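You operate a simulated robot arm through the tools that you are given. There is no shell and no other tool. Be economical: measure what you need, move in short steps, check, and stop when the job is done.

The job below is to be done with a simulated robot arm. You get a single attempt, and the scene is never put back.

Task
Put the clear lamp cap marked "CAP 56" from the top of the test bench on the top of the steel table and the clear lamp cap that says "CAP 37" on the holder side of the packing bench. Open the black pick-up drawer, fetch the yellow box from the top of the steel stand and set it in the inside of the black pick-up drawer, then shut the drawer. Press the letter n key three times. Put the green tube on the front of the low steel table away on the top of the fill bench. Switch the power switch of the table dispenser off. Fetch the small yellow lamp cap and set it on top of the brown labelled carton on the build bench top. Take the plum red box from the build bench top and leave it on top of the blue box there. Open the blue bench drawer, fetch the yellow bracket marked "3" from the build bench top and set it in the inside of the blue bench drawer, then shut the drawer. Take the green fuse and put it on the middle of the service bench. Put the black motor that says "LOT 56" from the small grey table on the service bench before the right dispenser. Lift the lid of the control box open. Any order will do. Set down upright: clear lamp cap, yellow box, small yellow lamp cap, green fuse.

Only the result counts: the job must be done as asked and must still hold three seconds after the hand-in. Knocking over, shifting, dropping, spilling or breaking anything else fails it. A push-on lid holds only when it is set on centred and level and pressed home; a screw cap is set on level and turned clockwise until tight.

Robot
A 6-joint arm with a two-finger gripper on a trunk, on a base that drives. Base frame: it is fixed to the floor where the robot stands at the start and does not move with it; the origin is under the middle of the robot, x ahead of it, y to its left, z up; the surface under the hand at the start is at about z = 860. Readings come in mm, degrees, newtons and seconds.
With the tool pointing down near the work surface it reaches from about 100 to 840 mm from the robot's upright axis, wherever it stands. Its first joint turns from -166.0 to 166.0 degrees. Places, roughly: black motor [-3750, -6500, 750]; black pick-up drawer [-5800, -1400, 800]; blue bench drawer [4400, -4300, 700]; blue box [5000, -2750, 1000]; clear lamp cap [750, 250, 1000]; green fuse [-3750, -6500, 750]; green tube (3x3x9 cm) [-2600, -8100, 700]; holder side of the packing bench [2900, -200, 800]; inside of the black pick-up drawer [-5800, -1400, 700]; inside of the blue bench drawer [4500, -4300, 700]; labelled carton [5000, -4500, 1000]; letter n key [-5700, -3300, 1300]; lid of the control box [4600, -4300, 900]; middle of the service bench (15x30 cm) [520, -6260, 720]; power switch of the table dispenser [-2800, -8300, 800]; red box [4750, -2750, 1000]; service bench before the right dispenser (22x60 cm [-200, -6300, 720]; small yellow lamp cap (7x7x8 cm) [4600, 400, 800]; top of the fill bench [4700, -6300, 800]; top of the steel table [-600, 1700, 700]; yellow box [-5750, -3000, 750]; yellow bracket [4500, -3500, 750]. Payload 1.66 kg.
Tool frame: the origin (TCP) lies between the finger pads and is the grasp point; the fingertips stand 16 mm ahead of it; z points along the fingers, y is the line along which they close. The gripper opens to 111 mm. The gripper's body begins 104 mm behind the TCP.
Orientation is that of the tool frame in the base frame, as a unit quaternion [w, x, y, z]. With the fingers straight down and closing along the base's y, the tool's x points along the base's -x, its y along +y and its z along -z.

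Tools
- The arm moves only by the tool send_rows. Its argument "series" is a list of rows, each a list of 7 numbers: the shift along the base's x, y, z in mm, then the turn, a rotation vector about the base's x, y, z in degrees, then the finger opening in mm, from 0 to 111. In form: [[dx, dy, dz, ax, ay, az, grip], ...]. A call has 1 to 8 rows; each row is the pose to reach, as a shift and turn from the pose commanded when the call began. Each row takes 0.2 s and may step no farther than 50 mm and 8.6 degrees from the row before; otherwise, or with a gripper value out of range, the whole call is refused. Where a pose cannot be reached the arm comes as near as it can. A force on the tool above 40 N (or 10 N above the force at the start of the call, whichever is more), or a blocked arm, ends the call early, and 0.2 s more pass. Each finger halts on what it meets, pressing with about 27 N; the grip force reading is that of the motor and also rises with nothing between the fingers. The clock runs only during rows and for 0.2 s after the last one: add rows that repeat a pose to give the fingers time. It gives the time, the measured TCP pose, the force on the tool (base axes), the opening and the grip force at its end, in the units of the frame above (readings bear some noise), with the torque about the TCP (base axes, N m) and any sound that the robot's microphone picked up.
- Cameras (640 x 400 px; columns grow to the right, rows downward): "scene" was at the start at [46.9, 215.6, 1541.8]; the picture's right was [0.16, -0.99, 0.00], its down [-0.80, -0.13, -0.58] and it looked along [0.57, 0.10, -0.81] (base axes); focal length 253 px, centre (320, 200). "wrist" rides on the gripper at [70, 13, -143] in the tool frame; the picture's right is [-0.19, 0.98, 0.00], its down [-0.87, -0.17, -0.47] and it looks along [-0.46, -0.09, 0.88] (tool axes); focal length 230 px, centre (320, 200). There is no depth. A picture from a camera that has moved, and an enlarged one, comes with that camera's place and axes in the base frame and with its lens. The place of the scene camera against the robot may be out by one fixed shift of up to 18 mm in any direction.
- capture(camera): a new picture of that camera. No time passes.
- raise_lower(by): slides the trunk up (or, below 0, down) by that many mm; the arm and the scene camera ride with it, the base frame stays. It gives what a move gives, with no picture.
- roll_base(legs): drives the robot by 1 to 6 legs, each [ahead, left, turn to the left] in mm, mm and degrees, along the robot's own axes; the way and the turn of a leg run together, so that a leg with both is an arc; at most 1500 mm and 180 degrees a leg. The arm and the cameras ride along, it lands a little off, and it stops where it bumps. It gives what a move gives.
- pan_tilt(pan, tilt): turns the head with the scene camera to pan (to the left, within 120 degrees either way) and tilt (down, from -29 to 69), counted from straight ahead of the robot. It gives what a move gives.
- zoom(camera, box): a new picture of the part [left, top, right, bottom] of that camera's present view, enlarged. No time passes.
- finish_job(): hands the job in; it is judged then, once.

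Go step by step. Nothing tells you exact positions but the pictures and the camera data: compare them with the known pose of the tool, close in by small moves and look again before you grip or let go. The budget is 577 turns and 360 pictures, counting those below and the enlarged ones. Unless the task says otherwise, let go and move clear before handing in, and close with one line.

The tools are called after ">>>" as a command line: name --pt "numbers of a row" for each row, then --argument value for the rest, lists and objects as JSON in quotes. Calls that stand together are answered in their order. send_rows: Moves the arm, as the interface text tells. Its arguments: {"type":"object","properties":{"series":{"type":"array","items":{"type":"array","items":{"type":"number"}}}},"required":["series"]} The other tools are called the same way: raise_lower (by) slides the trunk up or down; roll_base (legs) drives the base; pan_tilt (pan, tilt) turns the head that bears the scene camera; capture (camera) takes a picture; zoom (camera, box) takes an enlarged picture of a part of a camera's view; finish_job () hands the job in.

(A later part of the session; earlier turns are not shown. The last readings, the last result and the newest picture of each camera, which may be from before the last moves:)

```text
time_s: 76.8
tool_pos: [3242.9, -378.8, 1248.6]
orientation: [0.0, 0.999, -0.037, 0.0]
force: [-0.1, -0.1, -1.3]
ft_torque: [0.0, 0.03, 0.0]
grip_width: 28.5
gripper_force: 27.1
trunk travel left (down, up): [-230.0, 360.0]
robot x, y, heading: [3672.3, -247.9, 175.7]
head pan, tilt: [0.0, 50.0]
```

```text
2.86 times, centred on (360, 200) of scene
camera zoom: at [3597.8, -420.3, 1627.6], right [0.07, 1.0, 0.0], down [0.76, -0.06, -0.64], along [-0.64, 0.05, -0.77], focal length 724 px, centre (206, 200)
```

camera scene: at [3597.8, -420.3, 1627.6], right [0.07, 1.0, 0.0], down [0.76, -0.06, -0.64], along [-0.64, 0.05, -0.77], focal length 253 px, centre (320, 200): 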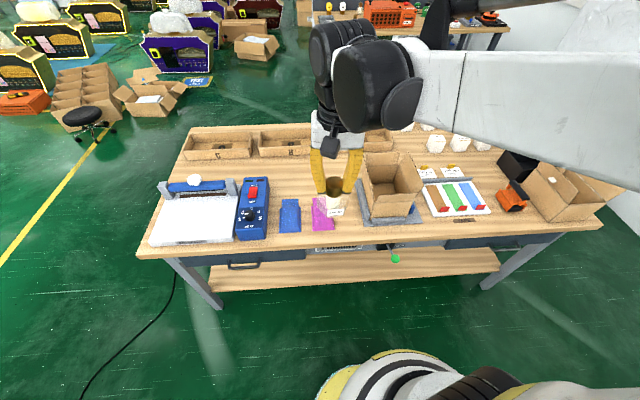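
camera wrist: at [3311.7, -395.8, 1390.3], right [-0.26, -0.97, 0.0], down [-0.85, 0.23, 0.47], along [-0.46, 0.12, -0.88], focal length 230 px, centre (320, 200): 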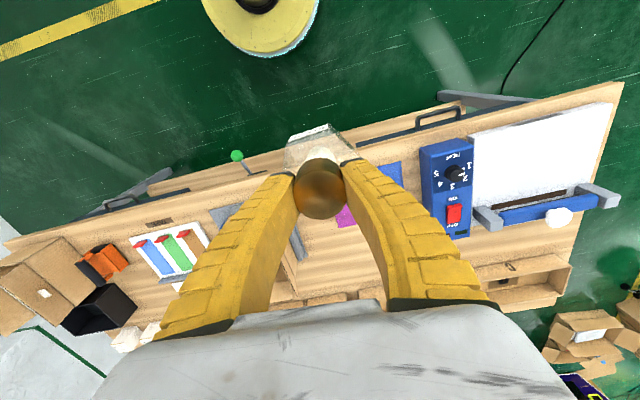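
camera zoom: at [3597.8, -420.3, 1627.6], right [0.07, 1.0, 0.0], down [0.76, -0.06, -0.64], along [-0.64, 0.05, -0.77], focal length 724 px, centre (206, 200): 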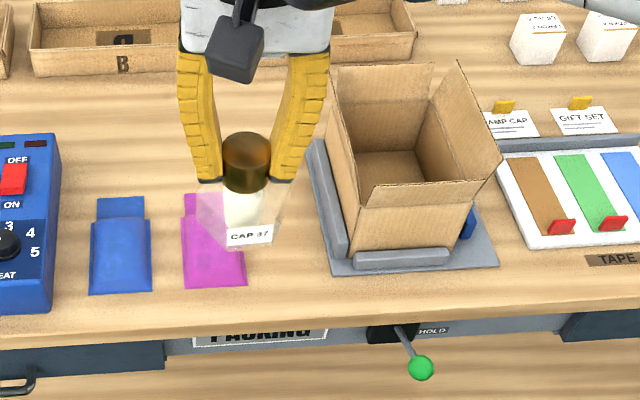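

Target is the free gap between the magenta sheet and the carton holder, about [2944, -275]. I move over it while staying high.

>>> send_rows --pt "-43 15 0 0 0 0 15" --pt "-86 30 0 0 0 0 15" --pt "-129 45 0 0 0 0 15" --pt "-172 60 0 0 0 0 15" --pt "-215 75 0 0 0 0 15" --pt "-258 90 0 0 0 0 15" --pt "-298 103 0 0 0 0 15" --pt "-298 103 -40 0 0 0 15"

>>> capture --camera "wrist"

>>> zoom --camera "scene" --box '[270, 130, 450, 270]'

```text
time_s: 78.6
tool_pos: [2942.7, -276.3, 1212.0]
orientation: [0.0, 0.999, -0.037, 0.0]
force: [0.4, -0.5, -1.8]
ft_torque: [-0.03, 0.04, -0.02]
grip_width: 28.7
gripper_force: 27.4
trunk travel left (down, up): [-230.0, 360.0]
robot x, y, heading: [3672.1, -247.5, 175.7]
head pan, tilt: [0.0, 50.0]
```

```text
320 pictures are left
camera wrist: at [3012.2, -294.5, 1352.9], right [-0.26, -0.97, 0.0], down [-0.85, 0.23, 0.47], along [-0.46, 0.12, -0.88], focal length 230 px, centre (320, 200)
```

wrist: 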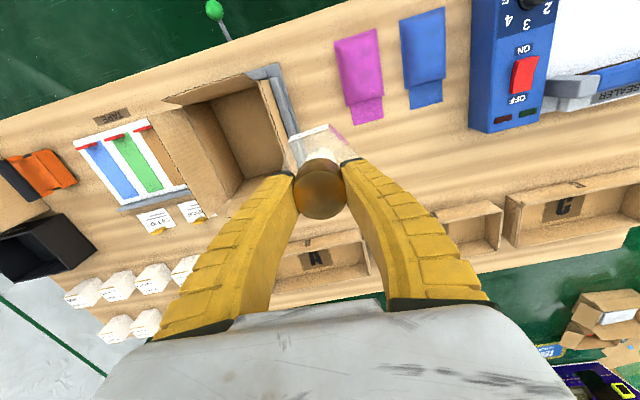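

```text
2.86 times, centred on (360, 200) of scene
camera zoom: at [3598.0, -420.5, 1627.5], right [0.07, 1.0, 0.0], down [0.76, -0.06, -0.64], along [-0.64, 0.05, -0.77], focal length 724 px, centre (206, 200)
```

zoom: 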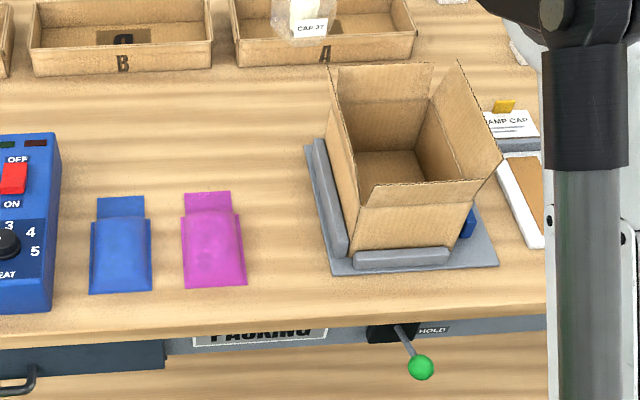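

>>> send_rows --pt "1 -6 -45 0 0 0 15" --pt "2 -7 -90 0 0 0 15" --pt "2 -7 -135 0 0 0 15" --pt "2 -7 -180 0 0 0 15" --pt "2 -7 -225 0 0 0 15" --pt "2 -7 -250 0 0 0 15"

>>> capture --camera "wrist"

>>> zoom --camera "scene" --box '[270, 130, 450, 270]'

```text
time_s: 80.0
tool_pos: [2945.1, -281.6, 958.2]
orientation: [0.0, 0.999, -0.037, 0.0]
force: [-1.1, -0.2, -1.6]
ft_torque: [-0.02, 0.01, 0.0]
grip_width: 28.7
gripper_force: 27.2
trunk travel left (down, up): [-230.0, 360.0]
robot x, y, heading: [3671.3, -250.3, 175.8]
head pan, tilt: [0.0, 50.0]
```

```text
318 pictures are left
camera wrist: at [3014.4, -299.8, 1099.6], right [-0.26, -0.96, 0.0], down [-0.85, 0.23, 0.47], along [-0.46, 0.12, -0.88], focal length 230 px, centre (320, 200)
```

wrist: 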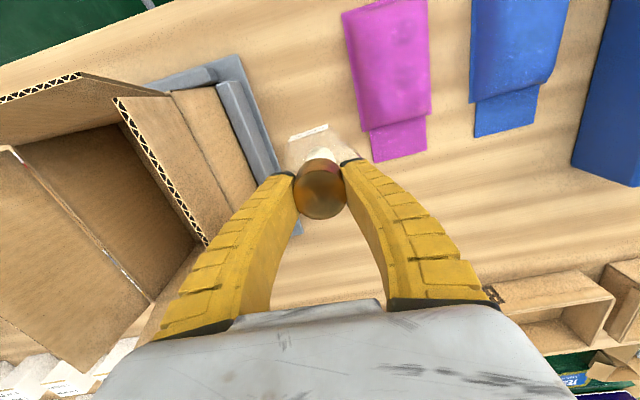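

```text
2.86 times, centred on (360, 200) of scene
camera zoom: at [3597.4, -420.3, 1627.5], right [0.07, 1.0, 0.0], down [0.76, -0.06, -0.64], along [-0.64, 0.05, -0.77], focal length 724 px, centre (206, 200)
```

zoom: 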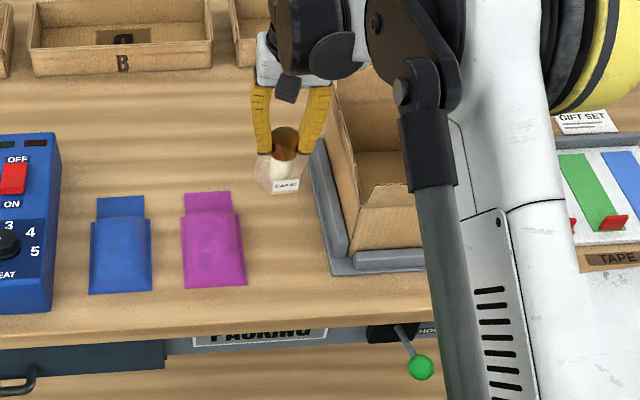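

>>> send_rows --pt "0 -8 -30 0 0 0 15" --pt "0 -8 -55 0 0 0 15"

>>> send_rows --pt "0 0 -5 0 0 0 15" --pt "0 0 -10 0 0 0 15" --pt "0 0 -15 0 0 0 15" --pt "0 0 -20 0 0 0 15"

>>> zoom --camera "scene" --box '[270, 130, 450, 270]'

```text
time_s: 80.6
tool_pos: [2944.3, -291.0, 902.9]
orientation: [0.001, 0.999, -0.037, 0.0]
force: [-0.3, 0.1, -1.9]
ft_torque: [0.01, 0.01, 0.0]
grip_width: 28.7
gripper_force: 26.6
trunk travel left (down, up): [-230.0, 360.0]
robot x, y, heading: [3675.3, -247.1, 175.6]
head pan, tilt: [0.0, 50.0]
```

```text
time_s: 81.6
tool_pos: [2945.5, -290.2, 886.1]
orientation: [0.001, 0.999, -0.036, -0.002]
force: [-5.3, -0.5, 21.9]
ft_torque: [-0.04, -0.04, -0.03]
grip_width: 32.4
gripper_force: 26.6
trunk travel left (down, up): [-230.0, 360.0]
robot x, y, heading: [3674.2, -247.7, 175.8]
head pan, tilt: [0.0, 50.0]
```

```text
2.86 times, centred on (360, 200) of scene
camera zoom: at [3599.1, -420.3, 1627.8], right [0.07, 1.0, 0.0], down [0.76, -0.06, -0.64], along [-0.64, 0.05, -0.77], focal length 724 px, centre (206, 200)
```

zoom: 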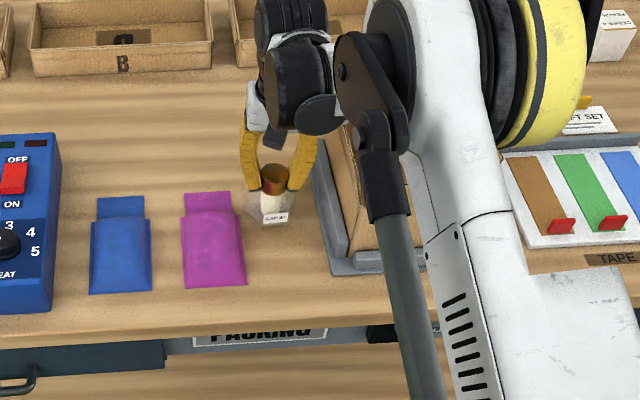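

Contact with the bench. I ease off and open.

>>> send_rows --pt "0 0 3 0 0 0 15" --pt "0 0 3 0 0 0 34" --pt "0 0 3 0 0 0 50" --pt "0 0 3 0 0 0 58"

>>> send_rows --pt "0 0 40 0 0 0 58" --pt "0 0 90 0 0 0 58" --pt "0 0 140 0 0 0 58" --pt "0 0 190 0 0 0 58" --pt "0 0 240 0 0 0 58"

>>> zoom --camera "scene" --box '[270, 130, 450, 270]'

>>> capture --camera "wrist"

```text
time_s: 82.6
tool_pos: [2946.7, -291.3, 886.8]
orientation: [0.001, 0.999, -0.037, 0.001]
force: [0.0, -0.5, 0.0]
ft_torque: [0.01, -0.02, -0.02]
grip_width: 60.0
gripper_force: 1.2
trunk travel left (down, up): [-230.0, 360.0]
robot x, y, heading: [3672.4, -250.3, 175.8]
head pan, tilt: [0.0, 50.0]
```

```text
time_s: 83.8
tool_pos: [2949.1, -289.3, 1127.6]
orientation: [0.0, 0.999, -0.036, 0.0]
force: [0.2, -0.3, 0.0]
ft_torque: [0.02, 0.02, 0.02]
grip_width: 60.1
gripper_force: 1.6
trunk travel left (down, up): [-230.0, 360.0]
robot x, y, heading: [3675.0, -250.7, 175.9]
head pan, tilt: [0.0, 50.0]
```

```text
2.86 times, centred on (360, 200) of scene
camera zoom: at [3598.5, -420.4, 1627.5], right [0.07, 1.0, 0.0], down [0.76, -0.06, -0.64], along [-0.64, 0.05, -0.77], focal length 724 px, centre (206, 200)
```

zoom: 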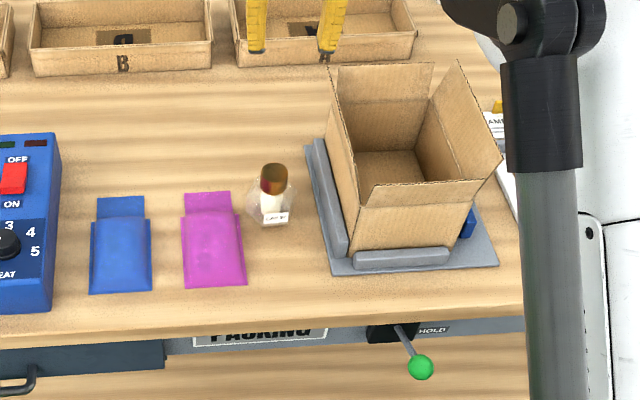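

```text
314 pictures are left
camera wrist: at [3018.4, -306.5, 1269.1], right [-0.26, -0.97, 0.0], down [-0.85, 0.23, 0.47], along [-0.46, 0.12, -0.88], focal length 230 px, centre (320, 200)
```

wrist: 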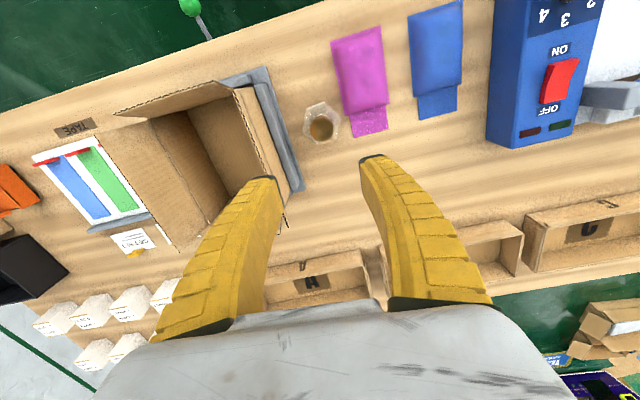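

CAP 37 stands upright in place. Now I retract and turn around to the panel bench behind for the small yellow lamp cap at about [4600, 400].

>>> send_rows --pt "40 0 28 0 0 0 111" --pt "80 0 56 0 0 0 111" --pt "120 0 84 0 0 0 111" --pt "160 0 112 0 0 0 111" --pt "208 0 120 0 0 0 111" --pt "256 0 120 0 0 0 111" --pt "300 0 120 0 0 0 111"

>>> roll_base --legs '[[0, 0, -176], [100, 600, 0]]'

>>> pan_tilt --pan 0 --tilt 40

>>> capture --camera "scene"

```text
time_s: 85.4
tool_pos: [3250.3, -287.9, 1244.0]
orientation: [0.0, 0.999, -0.036, -0.001]
force: [0.0, -0.7, 0.0]
ft_torque: [0.01, 0.05, -0.02]
grip_width: 111.1
gripper_force: 0.1
trunk travel left (down, up): [-230.0, 360.0]
robot x, y, heading: [3674.0, -247.7, 175.7]
head pan, tilt: [0.0, 50.0]
```

```text
time_s: 96.1
tool_pos: [4234.7, 374.2, 1243.2]
orientation: [0.0, 0.034, 0.999, 0.0]
force: [-0.6, 0.6, -0.1]
ft_torque: [0.0, -0.03, 0.0]
grip_width: 110.7
gripper_force: 0.0
trunk travel left (down, up): [-230.0, 360.0]
robot x, y, heading: [3807.5, 329.6, -3.8]
head pan, tilt: [0.0, 50.0]
```

```text
time_s: 96.8
tool_pos: [4233.9, 374.5, 1244.4]
orientation: [0.0, 0.035, 0.999, 0.0]
force: [0.7, 1.0, 0.2]
ft_torque: [0.02, 0.01, 0.0]
grip_width: 110.8
gripper_force: 0.0
trunk travel left (down, up): [-230.0, 360.0]
robot x, y, heading: [3809.6, 332.1, -3.9]
head pan, tilt: [0.0, 40.0]
```

```text
313 pictures are left
camera scene: at [3881.5, 531.5, 1641.6], right [-0.07, -1.0, 0.0], down [-0.64, 0.05, -0.77], along [0.76, -0.05, -0.64], focal length 253 px, centre (320, 200)
```

scene: 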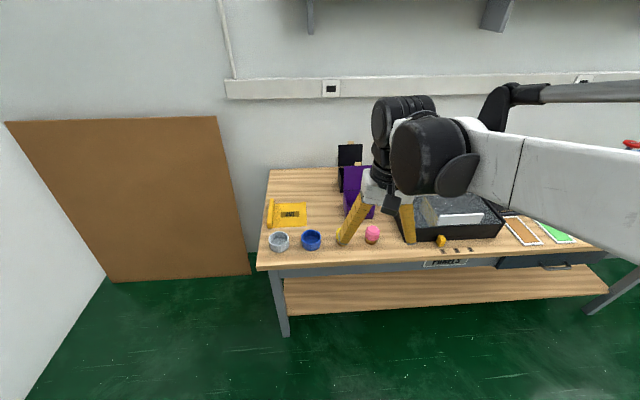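

>>> zoom --camera "scene" --box '[255, 165, 395, 265]'

>>> zoom --camera "scene" --box '[390, 190, 530, 270]'

>>> capture --camera "wrist"

```text
4.00 times, centred on (325, 215) of scene
camera zoom: at [3881.5, 531.5, 1641.6], right [-0.07, -1.0, 0.0], down [-0.64, 0.05, -0.77], along [0.76, -0.05, -0.64], focal length 1013 px, centre (300, 140)
```

zoom: 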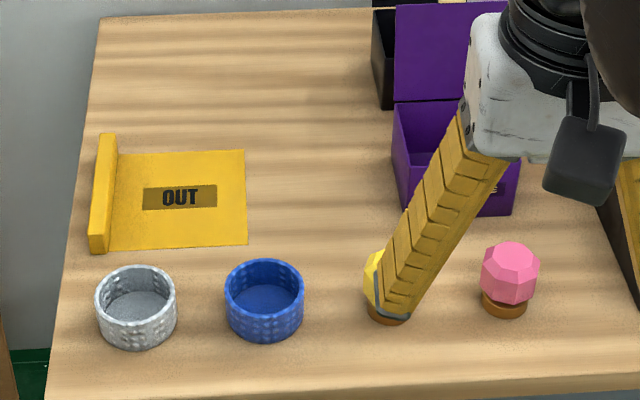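

```text
4.57 times, centred on (460, 230) of scene
camera zoom: at [3881.5, 531.5, 1641.6], right [-0.07, -1.0, 0.0], down [-0.64, 0.05, -0.77], along [0.76, -0.05, -0.64], focal length 1158 px, centre (-320, 63)
```

zoom: 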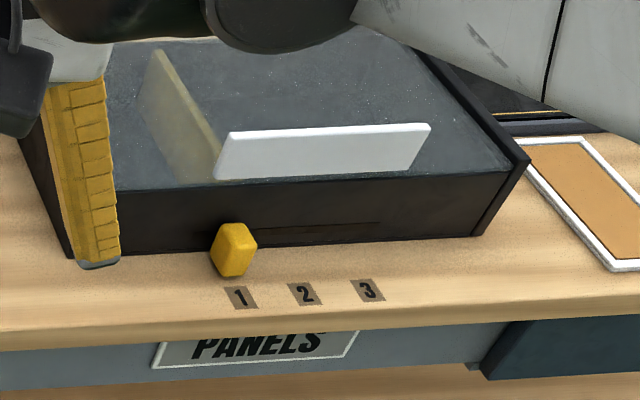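

```text
310 pictures are left
camera wrist: at [4165.6, 392.9, 1385.0], right [0.26, 0.97, 0.0], down [0.85, -0.23, 0.47], along [0.46, -0.12, -0.88], focal length 230 px, centre (320, 200)
```

wrist: 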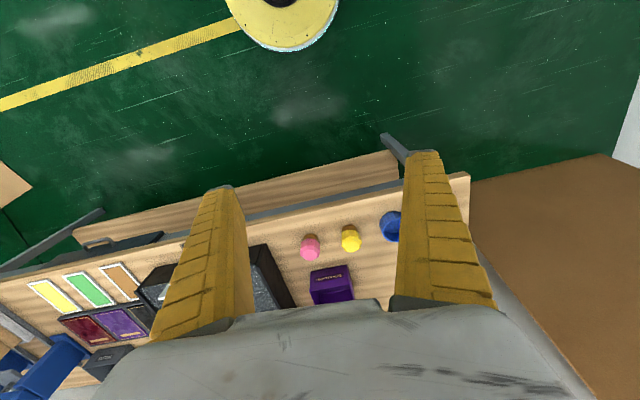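

The yellow lamp cap stands between the blue bin and the pink one, about [4572, 378]. I move over it.

>>> send_rows --pt "48 1 0 0 0 0 100" --pt "96 2 0 0 0 0 100" --pt "144 3 0 0 0 0 100" --pt "192 4 0 0 0 0 100" --pt "240 4 0 0 0 0 100" --pt "288 4 0 0 0 0 100" --pt "332 4 -20 0 0 0 100" --pt "334 4 -65 0 0 0 100"

>>> send_rows --pt "0 0 -45 0 0 0 100" --pt "0 0 -90 0 0 0 100" --pt "0 0 -135 0 0 0 100" --pt "0 0 -180 0 0 0 100"

>>> capture --camera "wrist"

>>> capture --camera "scene"

```text
time_s: 98.6
tool_pos: [4569.3, 379.3, 1178.1]
orientation: [0.0, 0.034, 0.999, 0.0]
force: [0.7, -0.5, -0.6]
ft_torque: [-0.01, -0.01, 0.01]
grip_width: 100.1
gripper_force: 0.5
trunk travel left (down, up): [-230.0, 360.0]
robot x, y, heading: [3809.9, 329.7, -4.2]
head pan, tilt: [0.0, 40.0]
```

```text
time_s: 99.6
tool_pos: [4565.7, 380.7, 995.9]
orientation: [0.0, 0.034, 0.999, 0.0]
force: [0.0, 0.5, -1.0]
ft_torque: [0.02, 0.03, 0.02]
grip_width: 100.5
gripper_force: 0.7
trunk travel left (down, up): [-230.0, 360.0]
robot x, y, heading: [3808.3, 331.4, -4.2]
head pan, tilt: [0.0, 40.0]
```

```text
309 pictures are left
camera wrist: at [4497.4, 399.4, 1137.3], right [0.26, 0.97, 0.0], down [0.85, -0.23, 0.47], along [0.46, -0.12, -0.88], focal length 230 px, centre (320, 200)
```

wrist: 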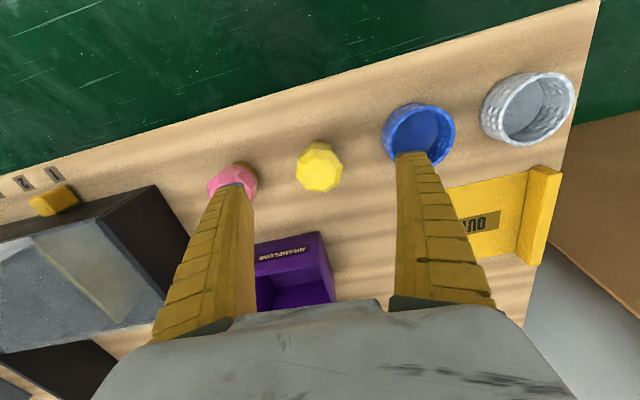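

```text
308 pictures are left
camera scene: at [3882.1, 531.5, 1641.6], right [-0.07, -1.0, 0.0], down [-0.64, 0.05, -0.77], along [0.76, -0.05, -0.64], focal length 253 px, centre (320, 200)
```

scene: 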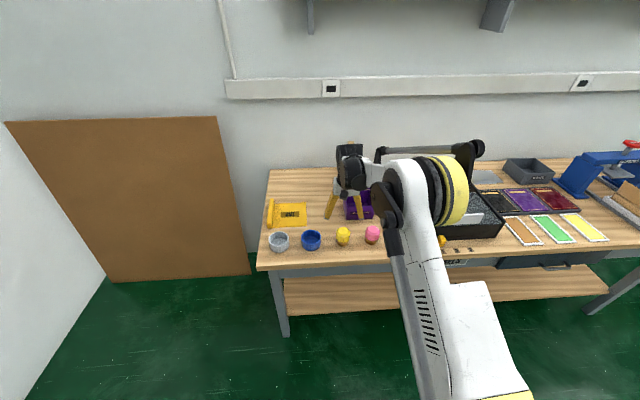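

The bench is lower than thought: cap top near z≈833 at about [4603, 372]. I correct and come lower.

>>> send_rows --pt "30 -7 -30 0 0 0 100" --pt "36 -8 -75 0 0 0 100" --pt "36 -8 -115 0 0 0 100"

>>> capture --camera "wrist"

```text
time_s: 100.4
tool_pos: [4602.0, 371.7, 884.3]
orientation: [0.0, 0.034, 0.999, 0.0]
force: [0.2, 0.3, -0.4]
ft_torque: [-0.07, -0.04, -0.01]
grip_width: 100.5
gripper_force: 0.3
trunk travel left (down, up): [-230.0, 360.0]
robot x, y, heading: [3805.2, 335.6, -4.1]
head pan, tilt: [0.0, 40.0]
```

```text
307 pictures are left
camera wrist: at [4534.0, 390.3, 1025.4], right [0.26, 0.97, 0.0], down [0.85, -0.23, 0.47], along [0.46, -0.12, -0.88], focal length 230 px, centre (320, 200)
```

wrist: 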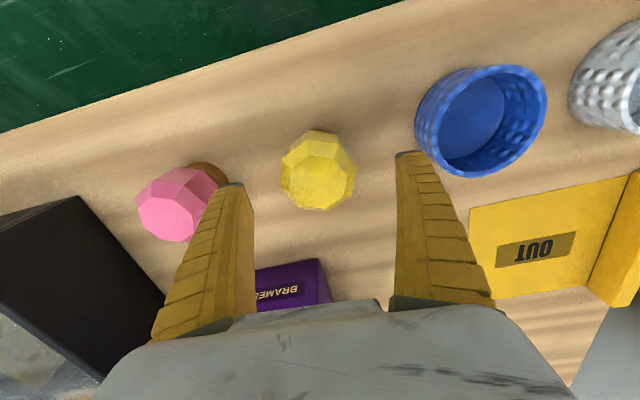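

>>> send_rows --pt "10 0 -35 0 0 0 100" --pt "10 0 -60 0 0 0 100"

>>> capture --camera "wrist"

>>> zoom --camera "scene" --box '[270, 180, 410, 280]'

```text
time_s: 101.0
tool_pos: [4599.4, 371.0, 833.9]
orientation: [0.002, 0.035, 0.999, 0.0]
force: [-0.5, 0.1, -0.2]
ft_torque: [0.0, 0.0, 0.02]
grip_width: 100.7
gripper_force: 0.6
out of reach, approached as far as the arm can: row 1, 2
trunk travel left (down, up): [-230.0, 360.0]
robot x, y, heading: [3807.3, 331.7, -4.4]
head pan, tilt: [0.0, 40.0]
```

```text
306 pictures are left
camera wrist: at [4529.8, 390.4, 974.7], right [0.26, 0.97, 0.0], down [0.85, -0.23, 0.47], along [0.46, -0.12, -0.88], focal length 230 px, centre (320, 200)
```

wrist: 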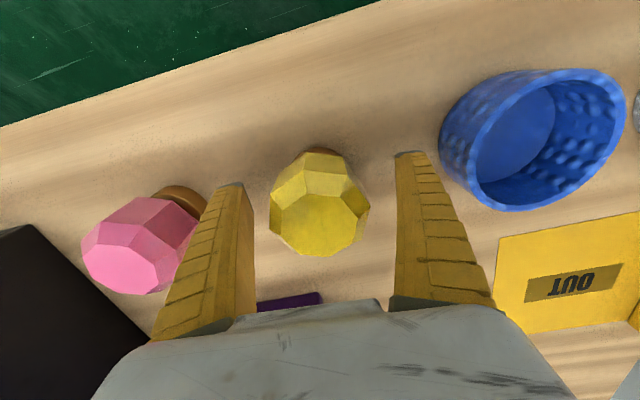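

```text
4.00 times, centred on (340, 230) of scene
camera zoom: at [3881.8, 531.5, 1641.7], right [-0.07, -1.0, 0.0], down [-0.64, 0.05, -0.77], along [0.76, -0.05, -0.64], focal length 1013 px, centre (240, 80)
```

zoom: 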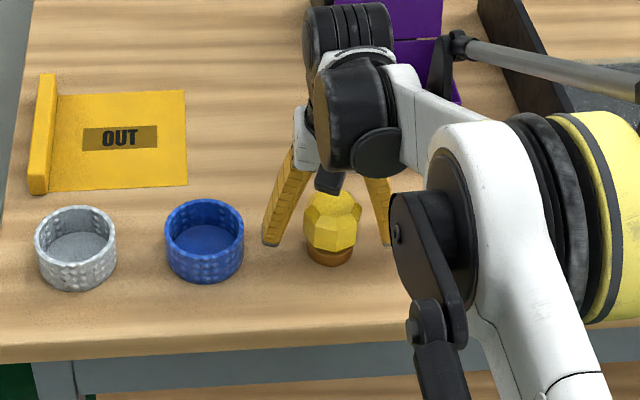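

The arm is at its reach limit; I lift, roll the base 70 mm ahead and retry.

>>> send_rows --pt "-10 0 45 0 0 0 100" --pt "-30 0 90 0 0 0 100" --pt "-60 0 125 0 0 0 100"

>>> roll_base --legs '[[80, 0, 4]]'

>>> capture --camera "wrist"

```text
time_s: 101.8
tool_pos: [4538.2, 368.7, 960.2]
orientation: [0.0, 0.035, 0.999, 0.0]
force: [-0.2, -0.4, 0.2]
ft_torque: [0.0, 0.0, 0.01]
grip_width: 100.6
gripper_force: 1.0
trunk travel left (down, up): [-230.0, 360.0]
robot x, y, heading: [3809.0, 334.3, -4.3]
head pan, tilt: [0.0, 40.0]
```

```text
time_s: 102.8
tool_pos: [4614.3, 416.8, 958.1]
orientation: [0.0, -0.001, 1.0, 0.001]
force: [0.9, -0.2, -0.2]
ft_torque: [-0.04, 0.04, 0.0]
grip_width: 100.6
gripper_force: 0.6
trunk travel left (down, up): [-230.0, 360.0]
robot x, y, heading: [3885.5, 330.6, -0.0]
head pan, tilt: [0.0, 40.0]
```

```text
304 pictures are left
camera wrist: at [4545.2, 432.0, 1100.3], right [0.19, 0.98, 0.0], down [0.87, -0.17, 0.47], along [0.46, -0.09, -0.88], focal length 230 px, centre (320, 200)
```

wrist: 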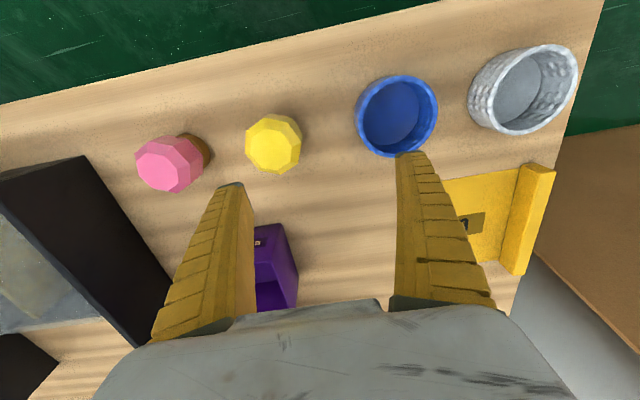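

>>> send_rows --pt "-6 -46 0 0 0 0 100" --pt "-6 -46 -45 0 0 0 100" --pt "-6 -46 -90 0 0 0 100" --pt "-6 -46 -130 0 0 0 100"

>>> capture --camera "wrist"

```text
time_s: 103.8
tool_pos: [4610.3, 371.5, 829.0]
orientation: [-0.001, -0.001, 1.0, 0.0]
force: [-0.1, -0.4, -0.5]
ft_torque: [0.01, 0.04, 0.0]
grip_width: 100.6
gripper_force: 0.5
trunk travel left (down, up): [-230.0, 360.0]
robot x, y, heading: [3889.7, 332.0, -0.2]
head pan, tilt: [0.0, 40.0]
```

```text
303 pictures are left
camera wrist: at [4540.4, 384.5, 971.5], right [0.19, 0.98, 0.0], down [0.87, -0.17, 0.47], along [0.46, -0.09, -0.88], focal length 230 px, centre (320, 200)
```

wrist: 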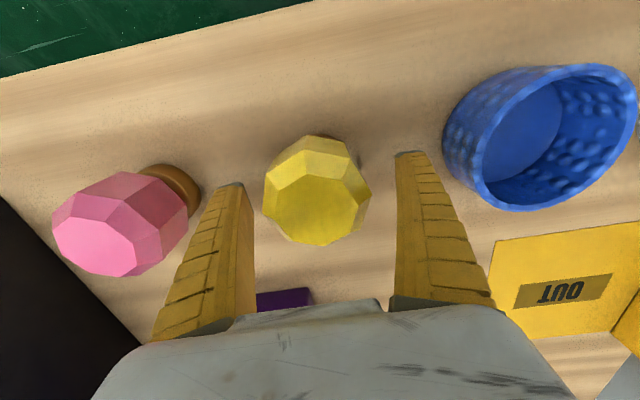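

>>> send_rows --pt "0 0 -22 0 0 0 100" --pt "0 0 -22 0 0 0 75" --pt "0 0 -22 0 0 0 60" --pt "0 0 -22 0 0 0 45" --pt "0 0 -22 0 0 0 45"

>>> send_rows --pt "0 0 40 0 0 0 40" --pt "0 0 85 0 0 0 40" --pt "0 0 130 0 0 0 40" --pt "-20 0 175 0 0 0 40"

>>> capture --camera "wrist"

```text
time_s: 104.4
tool_pos: [4607.1, 369.2, 813.4]
orientation: [0.002, -0.001, 1.0, 0.0]
force: [-5.9, -0.4, 43.6]
ft_torque: [0.03, 0.12, 0.02]
grip_width: 51.2
gripper_force: 26.7
trunk travel left (down, up): [-230.0, 360.0]
robot x, y, heading: [3886.6, 328.3, 0.2]
head pan, tilt: [0.0, 40.0]
stopped in row 2: the force on the tool passed its limit at 66 N (the readings are from after the stop); the commanded pose is now the measured one
```

```text
time_s: 105.4
tool_pos: [4589.5, 368.4, 985.8]
orientation: [0.002, -0.001, 1.0, 0.0]
force: [-0.9, -0.4, -1.1]
ft_torque: [-0.01, -0.04, 0.01]
grip_width: 51.2
gripper_force: 27.3
trunk travel left (down, up): [-230.0, 360.0]
robot x, y, heading: [3891.7, 330.0, 0.3]
head pan, tilt: [0.0, 40.0]
```

```text
302 pictures are left
camera wrist: at [4518.4, 382.3, 1127.1], right [0.19, 0.98, 0.0], down [0.86, -0.17, 0.48], along [0.47, -0.09, -0.88], focal length 230 px, centre (320, 200)
```

wrist: 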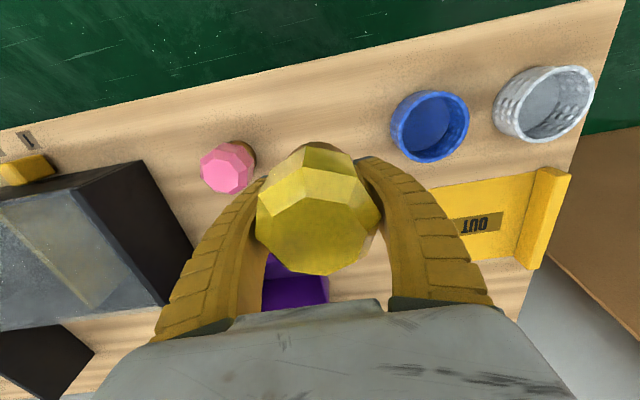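

The lamp cap is in the grip. I retract and travel down the aisle toward the build bench.

>>> send_rows --pt "-40 0 25 0 0 0 40" --pt "-80 0 50 0 0 0 40" --pt "-120 0 75 0 0 0 40" --pt "-160 0 100 0 0 0 40" --pt "-200 0 125 0 0 0 40" --pt "-240 0 150 0 0 0 40" --pt "-280 0 175 0 0 0 40"

>>> roll_base --legs '[[-180, 0, 0], [0, -1500, 0], [0, -1500, 0]]'

>>> pan_tilt --pan -40 --tilt 30

>>> capture --camera "scene"

>>> pan_tilt --pan 0 --tilt 35

>>> capture --camera "scene"

```text
time_s: 107.0
tool_pos: [4310.5, 368.4, 1160.0]
orientation: [0.002, 0.0, 1.0, 0.0]
force: [-0.1, -0.3, -2.0]
ft_torque: [0.02, -0.06, 0.0]
grip_width: 51.4
gripper_force: 26.9
trunk travel left (down, up): [-230.0, 360.0]
robot x, y, heading: [3884.1, 331.7, 0.1]
head pan, tilt: [0.0, 40.0]
```

```text
time_s: 122.4
tool_pos: [4120.7, -2609.4, 1159.4]
orientation: [0.002, 0.014, 1.0, 0.0]
force: [0.4, -0.6, -1.0]
ft_torque: [-0.04, 0.0, -0.01]
grip_width: 50.8
gripper_force: 27.3
trunk travel left (down, up): [-230.0, 360.0]
robot x, y, heading: [3690.0, -2633.3, -1.7]
head pan, tilt: [0.0, 40.0]
```

```text
time_s: 123.5
tool_pos: [4121.4, -2609.8, 1159.7]
orientation: [0.003, 0.014, 1.0, 0.0]
force: [-0.3, 0.7, -1.9]
ft_torque: [0.01, -0.01, 0.01]
grip_width: 51.0
gripper_force: 27.1
trunk travel left (down, up): [-230.0, 360.0]
robot x, y, heading: [3693.5, -2636.5, -1.6]
head pan, tilt: [-40.0, 30.0]
```

```text
301 pictures are left
camera scene: at [3742.8, -2490.3, 1657.0], right [-0.66, -0.75, 0.0], down [-0.37, 0.33, -0.87], along [0.65, -0.58, -0.5], focal length 253 px, centre (320, 200)
```

scene: 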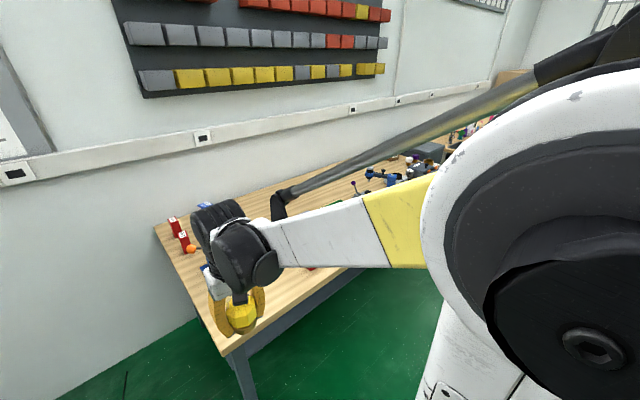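

```text
time_s: 124.5
tool_pos: [4120.8, -2609.6, 1159.9]
orientation: [0.002, 0.015, 1.0, 0.0]
force: [-0.6, 0.9, -0.8]
ft_torque: [0.0, -0.01, 0.02]
grip_width: 50.7
gripper_force: 26.8
trunk travel left (down, up): [-230.0, 360.0]
robot x, y, heading: [3692.9, -2635.9, -1.9]
head pan, tilt: [0.0, 35.0]
```

```text
300 pictures are left
camera scene: at [3763.2, -2432.9, 1649.3], right [-0.03, -1.0, 0.0], down [-0.57, 0.02, -0.82], along [0.82, -0.02, -0.57], focal length 253 px, centre (320, 200)
```

scene: 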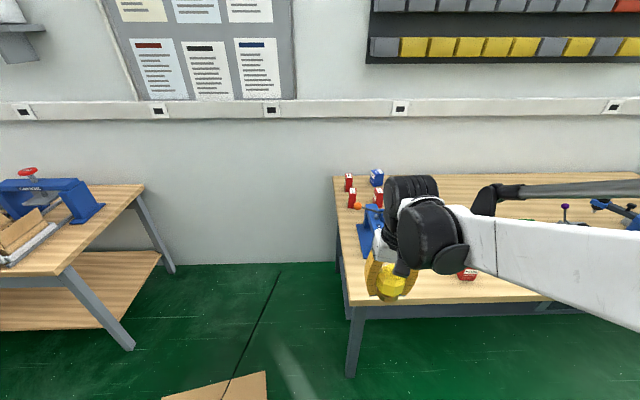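

>>> roll_base --legs '[[0, -1000, 1.8], [0, -800, 0]]'

>>> pan_tilt --pan 20 --tilt 35

>>> capture --camera "scene"

>>> pan_tilt --pan -10 --tilt 35

>>> capture --camera "scene"

```text
time_s: 133.6
tool_pos: [4130.8, -4384.5, 1159.7]
orientation: [0.002, -0.011, 1.0, 0.0]
force: [0.2, -0.7, -0.3]
ft_torque: [0.0, -0.01, 0.0]
grip_width: 50.5
gripper_force: 27.0
trunk travel left (down, up): [-230.0, 360.0]
robot x, y, heading: [3706.0, -4431.9, 1.0]
head pan, tilt: [0.0, 35.0]
```

```text
time_s: 134.4
tool_pos: [4131.9, -4383.8, 1158.9]
orientation: [0.002, -0.01, 1.0, 0.0]
force: [0.2, 0.3, -1.4]
ft_torque: [0.01, 0.0, 0.01]
grip_width: 50.5
gripper_force: 27.7
trunk travel left (down, up): [-230.0, 360.0]
robot x, y, heading: [3708.7, -4431.2, 1.5]
head pan, tilt: [20.0, 35.0]
```

```text
299 pictures are left
camera scene: at [3759.0, -4195.4, 1649.3], right [0.36, -0.93, 0.0], down [-0.54, -0.21, -0.82], along [0.76, 0.3, -0.57], focal length 253 px, centre (320, 200)
```

scene: 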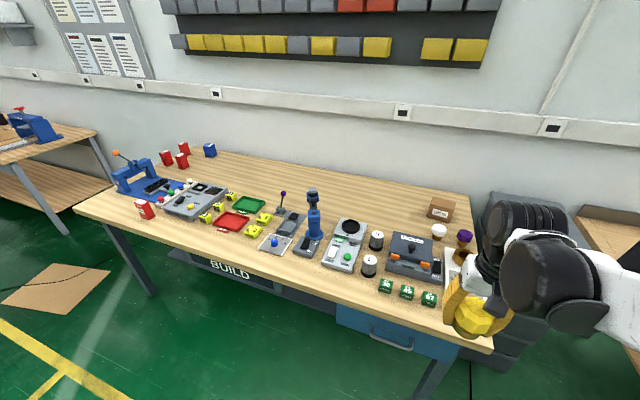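

```text
time_s: 135.4
tool_pos: [4132.2, -4384.6, 1159.7]
orientation: [0.002, -0.011, 1.0, 0.0]
force: [-0.9, -0.3, -1.5]
ft_torque: [-0.01, 0.0, -0.01]
grip_width: 50.3
gripper_force: 27.0
trunk travel left (down, up): [-230.0, 360.0]
robot x, y, heading: [3709.9, -4431.6, 1.2]
head pan, tilt: [-10.0, 35.0]
```

```text
298 pictures are left
camera scene: at [3763.9, -4240.5, 1649.2], right [-0.15, -0.99, 0.0], down [-0.57, 0.09, -0.82], along [0.81, -0.13, -0.57], focal length 253 px, centre (320, 200)
```

scene: 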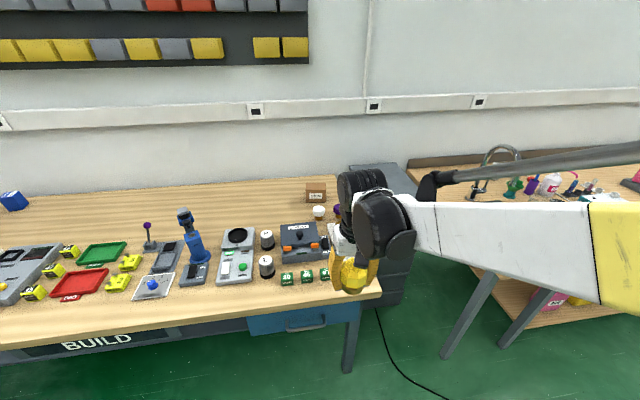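

I see the carton at the back right of the build bench, about [5005, -4415]. I need to know how close the base can get, so I look down at it.

>>> pan_tilt --pan -15 --tilt 69

>>> capture --camera "scene"

>>> capture --camera "wrist"

```text
time_s: 136.4
tool_pos: [4130.1, -4384.1, 1159.5]
orientation: [0.002, -0.011, 1.0, 0.001]
force: [-0.4, -0.9, -0.6]
ft_torque: [0.0, 0.0, 0.01]
grip_width: 50.6
gripper_force: 27.1
trunk travel left (down, up): [-230.0, 360.0]
robot x, y, heading: [3706.6, -4427.0, 1.5]
head pan, tilt: [-15.0, 68.8]
```

```text
297 pictures are left
camera scene: at [3731.2, -4240.5, 1605.6], right [-0.24, -0.97, 0.0], down [-0.9, 0.22, -0.36], along [0.35, -0.09, -0.93], focal length 253 px, centre (320, 200)
```

scene: 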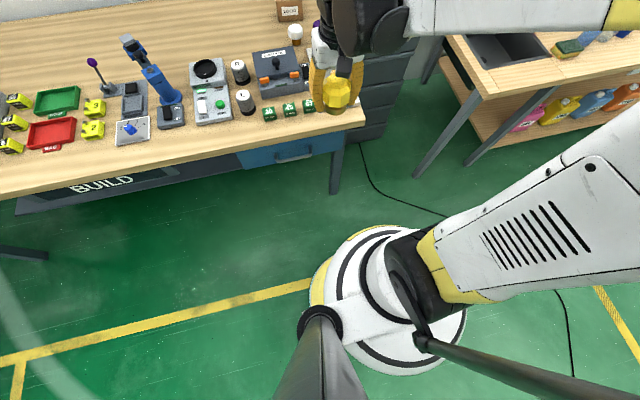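

```text
296 pictures are left
camera wrist: at [4060.5, -4371.2, 1301.3], right [0.17, 0.99, 0.0], down [0.87, -0.15, 0.47], along [0.47, -0.08, -0.88], focal length 230 px, centre (320, 200)
```

wrist: 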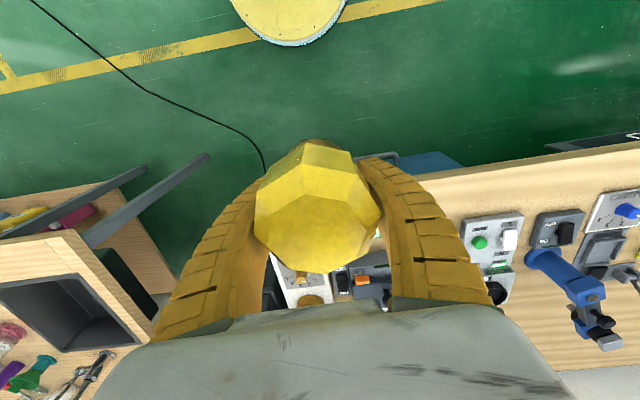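

>>> pan_tilt --pan -12 --tilt 40

>>> zoom --camera "scene" --box '[200, 120, 400, 300]'

>>> zoom --camera "scene" --box '[290, 140, 350, 200]'

```text
time_s: 137.3
tool_pos: [4130.8, -4383.1, 1160.1]
orientation: [0.001, -0.01, 1.0, 0.0]
force: [0.5, -0.4, -0.7]
ft_torque: [-0.01, -0.02, 0.0]
grip_width: 50.6
gripper_force: 27.3
trunk travel left (down, up): [-230.0, 360.0]
robot x, y, heading: [3704.5, -4430.0, 1.1]
head pan, tilt: [-12.0, 40.0]
```

```text
2.22 times, centred on (300, 210) of scene
camera zoom: at [3760.4, -4243.1, 1641.6], right [-0.19, -0.98, 0.0], down [-0.63, 0.12, -0.77], along [0.75, -0.14, -0.64], focal length 563 px, centre (364, 178)
```

zoom: 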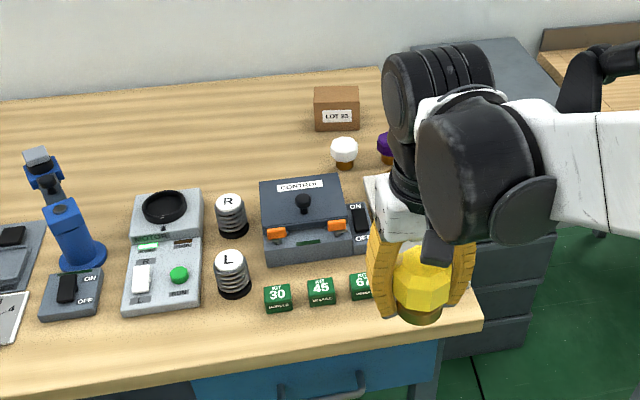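

```text
6.67 times, centred on (320, 170) of scene
camera zoom: at [3760.4, -4243.1, 1641.6], right [-0.19, -0.98, 0.0], down [-0.63, 0.12, -0.77], along [0.75, -0.14, -0.64], focal length 1688 px, centre (320, 400)
```

zoom: 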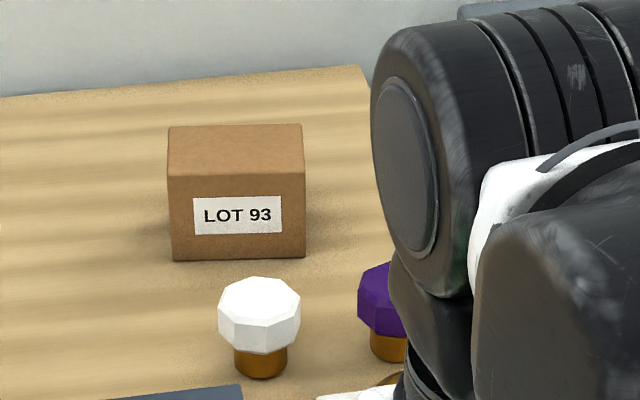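

The carton "LOT 93" top seems centred near [4915, -4390, 928]. I lower the trunk by 80, roll ahead carefully and check reach.

>>> roll_base --legs '[[330, 0, 0]]'

>>> capture --camera "scene"

>>> pan_tilt --pan 0 --tilt 69

>>> capture --camera "scene"

```text
time_s: 139.5
tool_pos: [4464.5, -4378.1, 1159.9]
orientation: [0.002, -0.01, 1.0, 0.001]
force: [0.0, -0.1, -1.2]
ft_torque: [0.01, 0.03, 0.0]
grip_width: 50.6
gripper_force: 27.3
trunk travel left (down, up): [-230.0, 360.0]
robot x, y, heading: [4040.6, -4425.3, 1.3]
head pan, tilt: [-12.0, 40.0]
```

```text
293 pictures are left
camera scene: at [4095.4, -4236.7, 1641.6], right [-0.19, -0.98, 0.0], down [-0.63, 0.12, -0.77], along [0.75, -0.15, -0.64], focal length 253 px, centre (320, 200)
```

scene: 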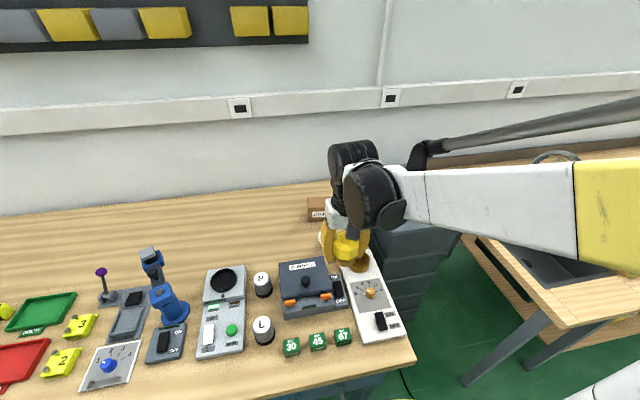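

```text
time_s: 140.4
tool_pos: [4464.5, -4379.2, 1158.3]
orientation: [0.002, -0.009, 1.0, 0.0]
force: [-0.6, 0.0, -0.3]
ft_torque: [-0.01, -0.03, 0.04]
grip_width: 50.4
gripper_force: 26.8
trunk travel left (down, up): [-230.0, 360.0]
robot x, y, heading: [4038.5, -4425.1, 1.1]
head pan, tilt: [0.0, 68.8]
```

```text
292 pictures are left
camera scene: at [4066.9, -4219.6, 1605.6], right [0.02, -1.0, 0.0], down [-0.93, -0.02, -0.36], along [0.36, 0.01, -0.93], focal length 253 px, centre (320, 200)
```

scene: 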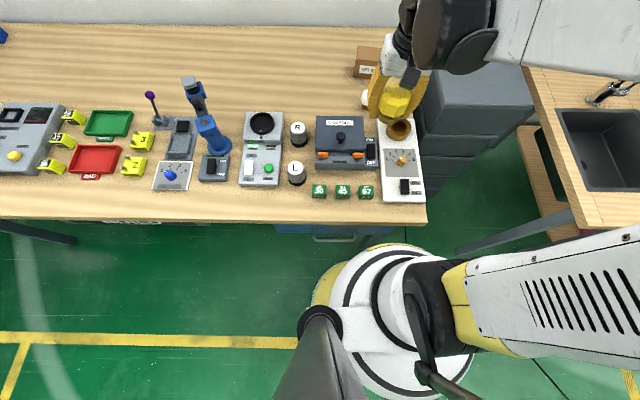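

>>> roll_base --legs '[[38, 0, -1]]'

>>> raise_lower --by -60

>>> send_rows --pt "49 -2 0 0 0 0 40" --pt "98 -4 0 0 0 0 40" --pt "147 -6 0 0 0 0 40" --pt "196 -8 0 0 0 0 40" --pt "245 -10 0 0 0 0 40" --pt "294 -12 0 0 0 0 40" --pt "343 -14 0 0 0 0 40" --pt "392 -14 0 0 0 0 40"

>>> capture --camera "wrist"

>>> pan_tilt --pan -10 --tilt 45

>>> capture --camera "scene"

```text
time_s: 141.3
tool_pos: [4506.4, -4384.6, 1160.4]
orientation: [0.001, -0.001, 1.0, 0.0]
force: [0.4, 0.2, -1.8]
ft_torque: [0.02, 0.07, -0.01]
grip_width: 50.2
gripper_force: 27.0
trunk travel left (down, up): [-230.0, 360.0]
robot x, y, heading: [4080.1, -4427.1, -0.1]
head pan, tilt: [0.0, 68.8]
```

```text
time_s: 142.3
tool_pos: [4504.1, -4385.1, 1099.7]
orientation: [0.002, -0.001, 1.0, 0.0]
force: [-0.2, -0.6, -2.1]
ft_torque: [0.0, -0.03, 0.02]
grip_width: 50.1
gripper_force: 26.3
trunk travel left (down, up): [-170.0, 420.0]
robot x, y, heading: [4078.6, -4423.2, -0.1]
head pan, tilt: [0.0, 68.8]
```

```text
time_s: 144.1
tool_pos: [4892.8, -4397.0, 1094.9]
orientation: [0.001, -0.001, 1.0, 0.0]
force: [0.2, 0.2, -1.9]
ft_torque: [0.04, 0.05, -0.02]
grip_width: 50.3
gripper_force: 26.5
trunk travel left (down, up): [-170.0, 420.0]
robot x, y, heading: [4080.1, -4422.3, 0.0]
head pan, tilt: [0.0, 68.8]
```

```text
291 pictures are left
camera wrist: at [4824.9, -4383.3, 1235.5], right [0.19, 0.98, 0.0], down [0.86, -0.17, 0.47], along [0.47, -0.09, -0.88], focal length 230 px, centre (320, 200)
```

wrist: 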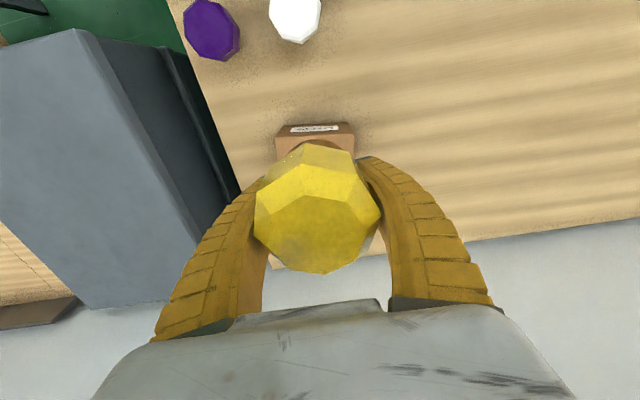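

```text
time_s: 145.0
tool_pos: [4893.3, -4397.5, 1094.9]
orientation: [0.002, -0.001, 1.0, 0.0]
force: [0.6, 0.1, -0.9]
ft_torque: [0.0, 0.0, -0.01]
grip_width: 50.5
gripper_force: 26.9
trunk travel left (down, up): [-170.0, 420.0]
robot x, y, heading: [4077.5, -4423.9, 0.3]
head pan, tilt: [-10.0, 45.0]
```

```text
290 pictures are left
camera scene: at [4132.7, -4233.8, 1574.4], right [-0.17, -0.98, 0.0], down [-0.7, 0.12, -0.71], along [0.7, -0.12, -0.71], focal length 253 px, centre (320, 200)
```

scene: 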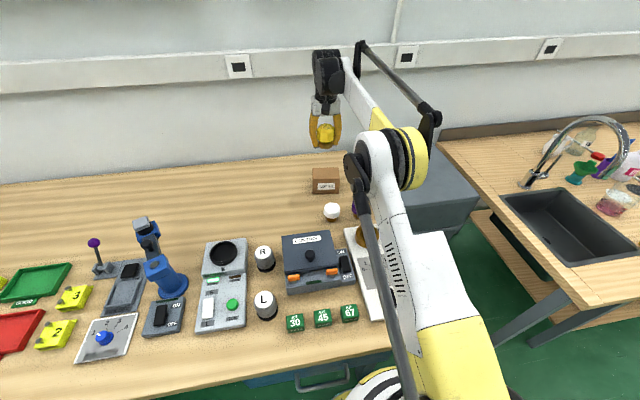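

>>> zoom --camera "wrist" --box '[240, 100, 400, 200]'

>>> zoom --camera "scene" --box '[280, 100, 380, 220]'

```text
4.00 times, centred on (320, 150) of wrist
camera zoom: at [4823.0, -4383.3, 1236.5], right [0.19, 0.98, 0.0], down [0.86, -0.17, 0.47], along [0.47, -0.09, -0.88], focal length 920 px, centre (320, 400)
```

zoom: 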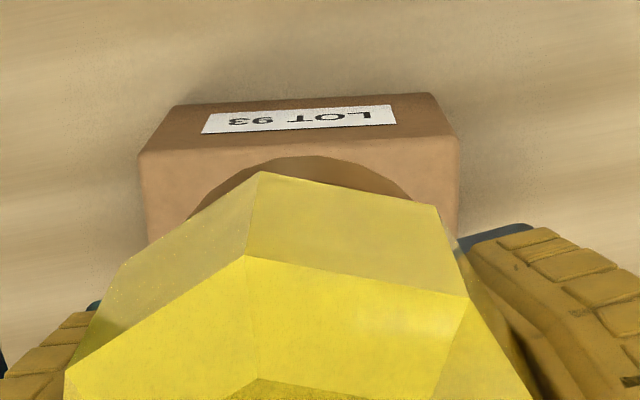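

```text
3.33 times, centred on (330, 160) of scene
camera zoom: at [4132.7, -4233.8, 1574.4], right [-0.17, -0.98, 0.0], down [-0.7, 0.12, -0.71], along [0.7, -0.12, -0.71], focal length 844 px, centre (287, 333)
```

zoom: 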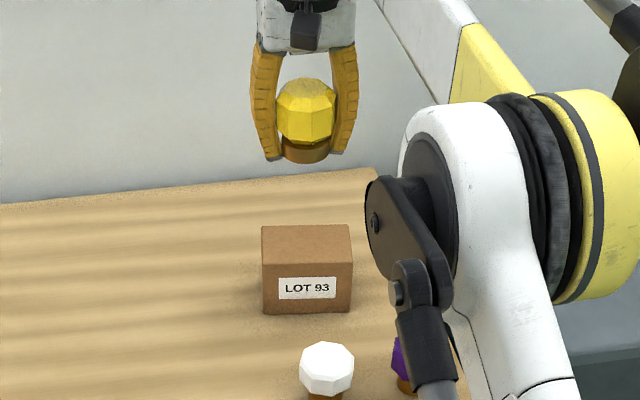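

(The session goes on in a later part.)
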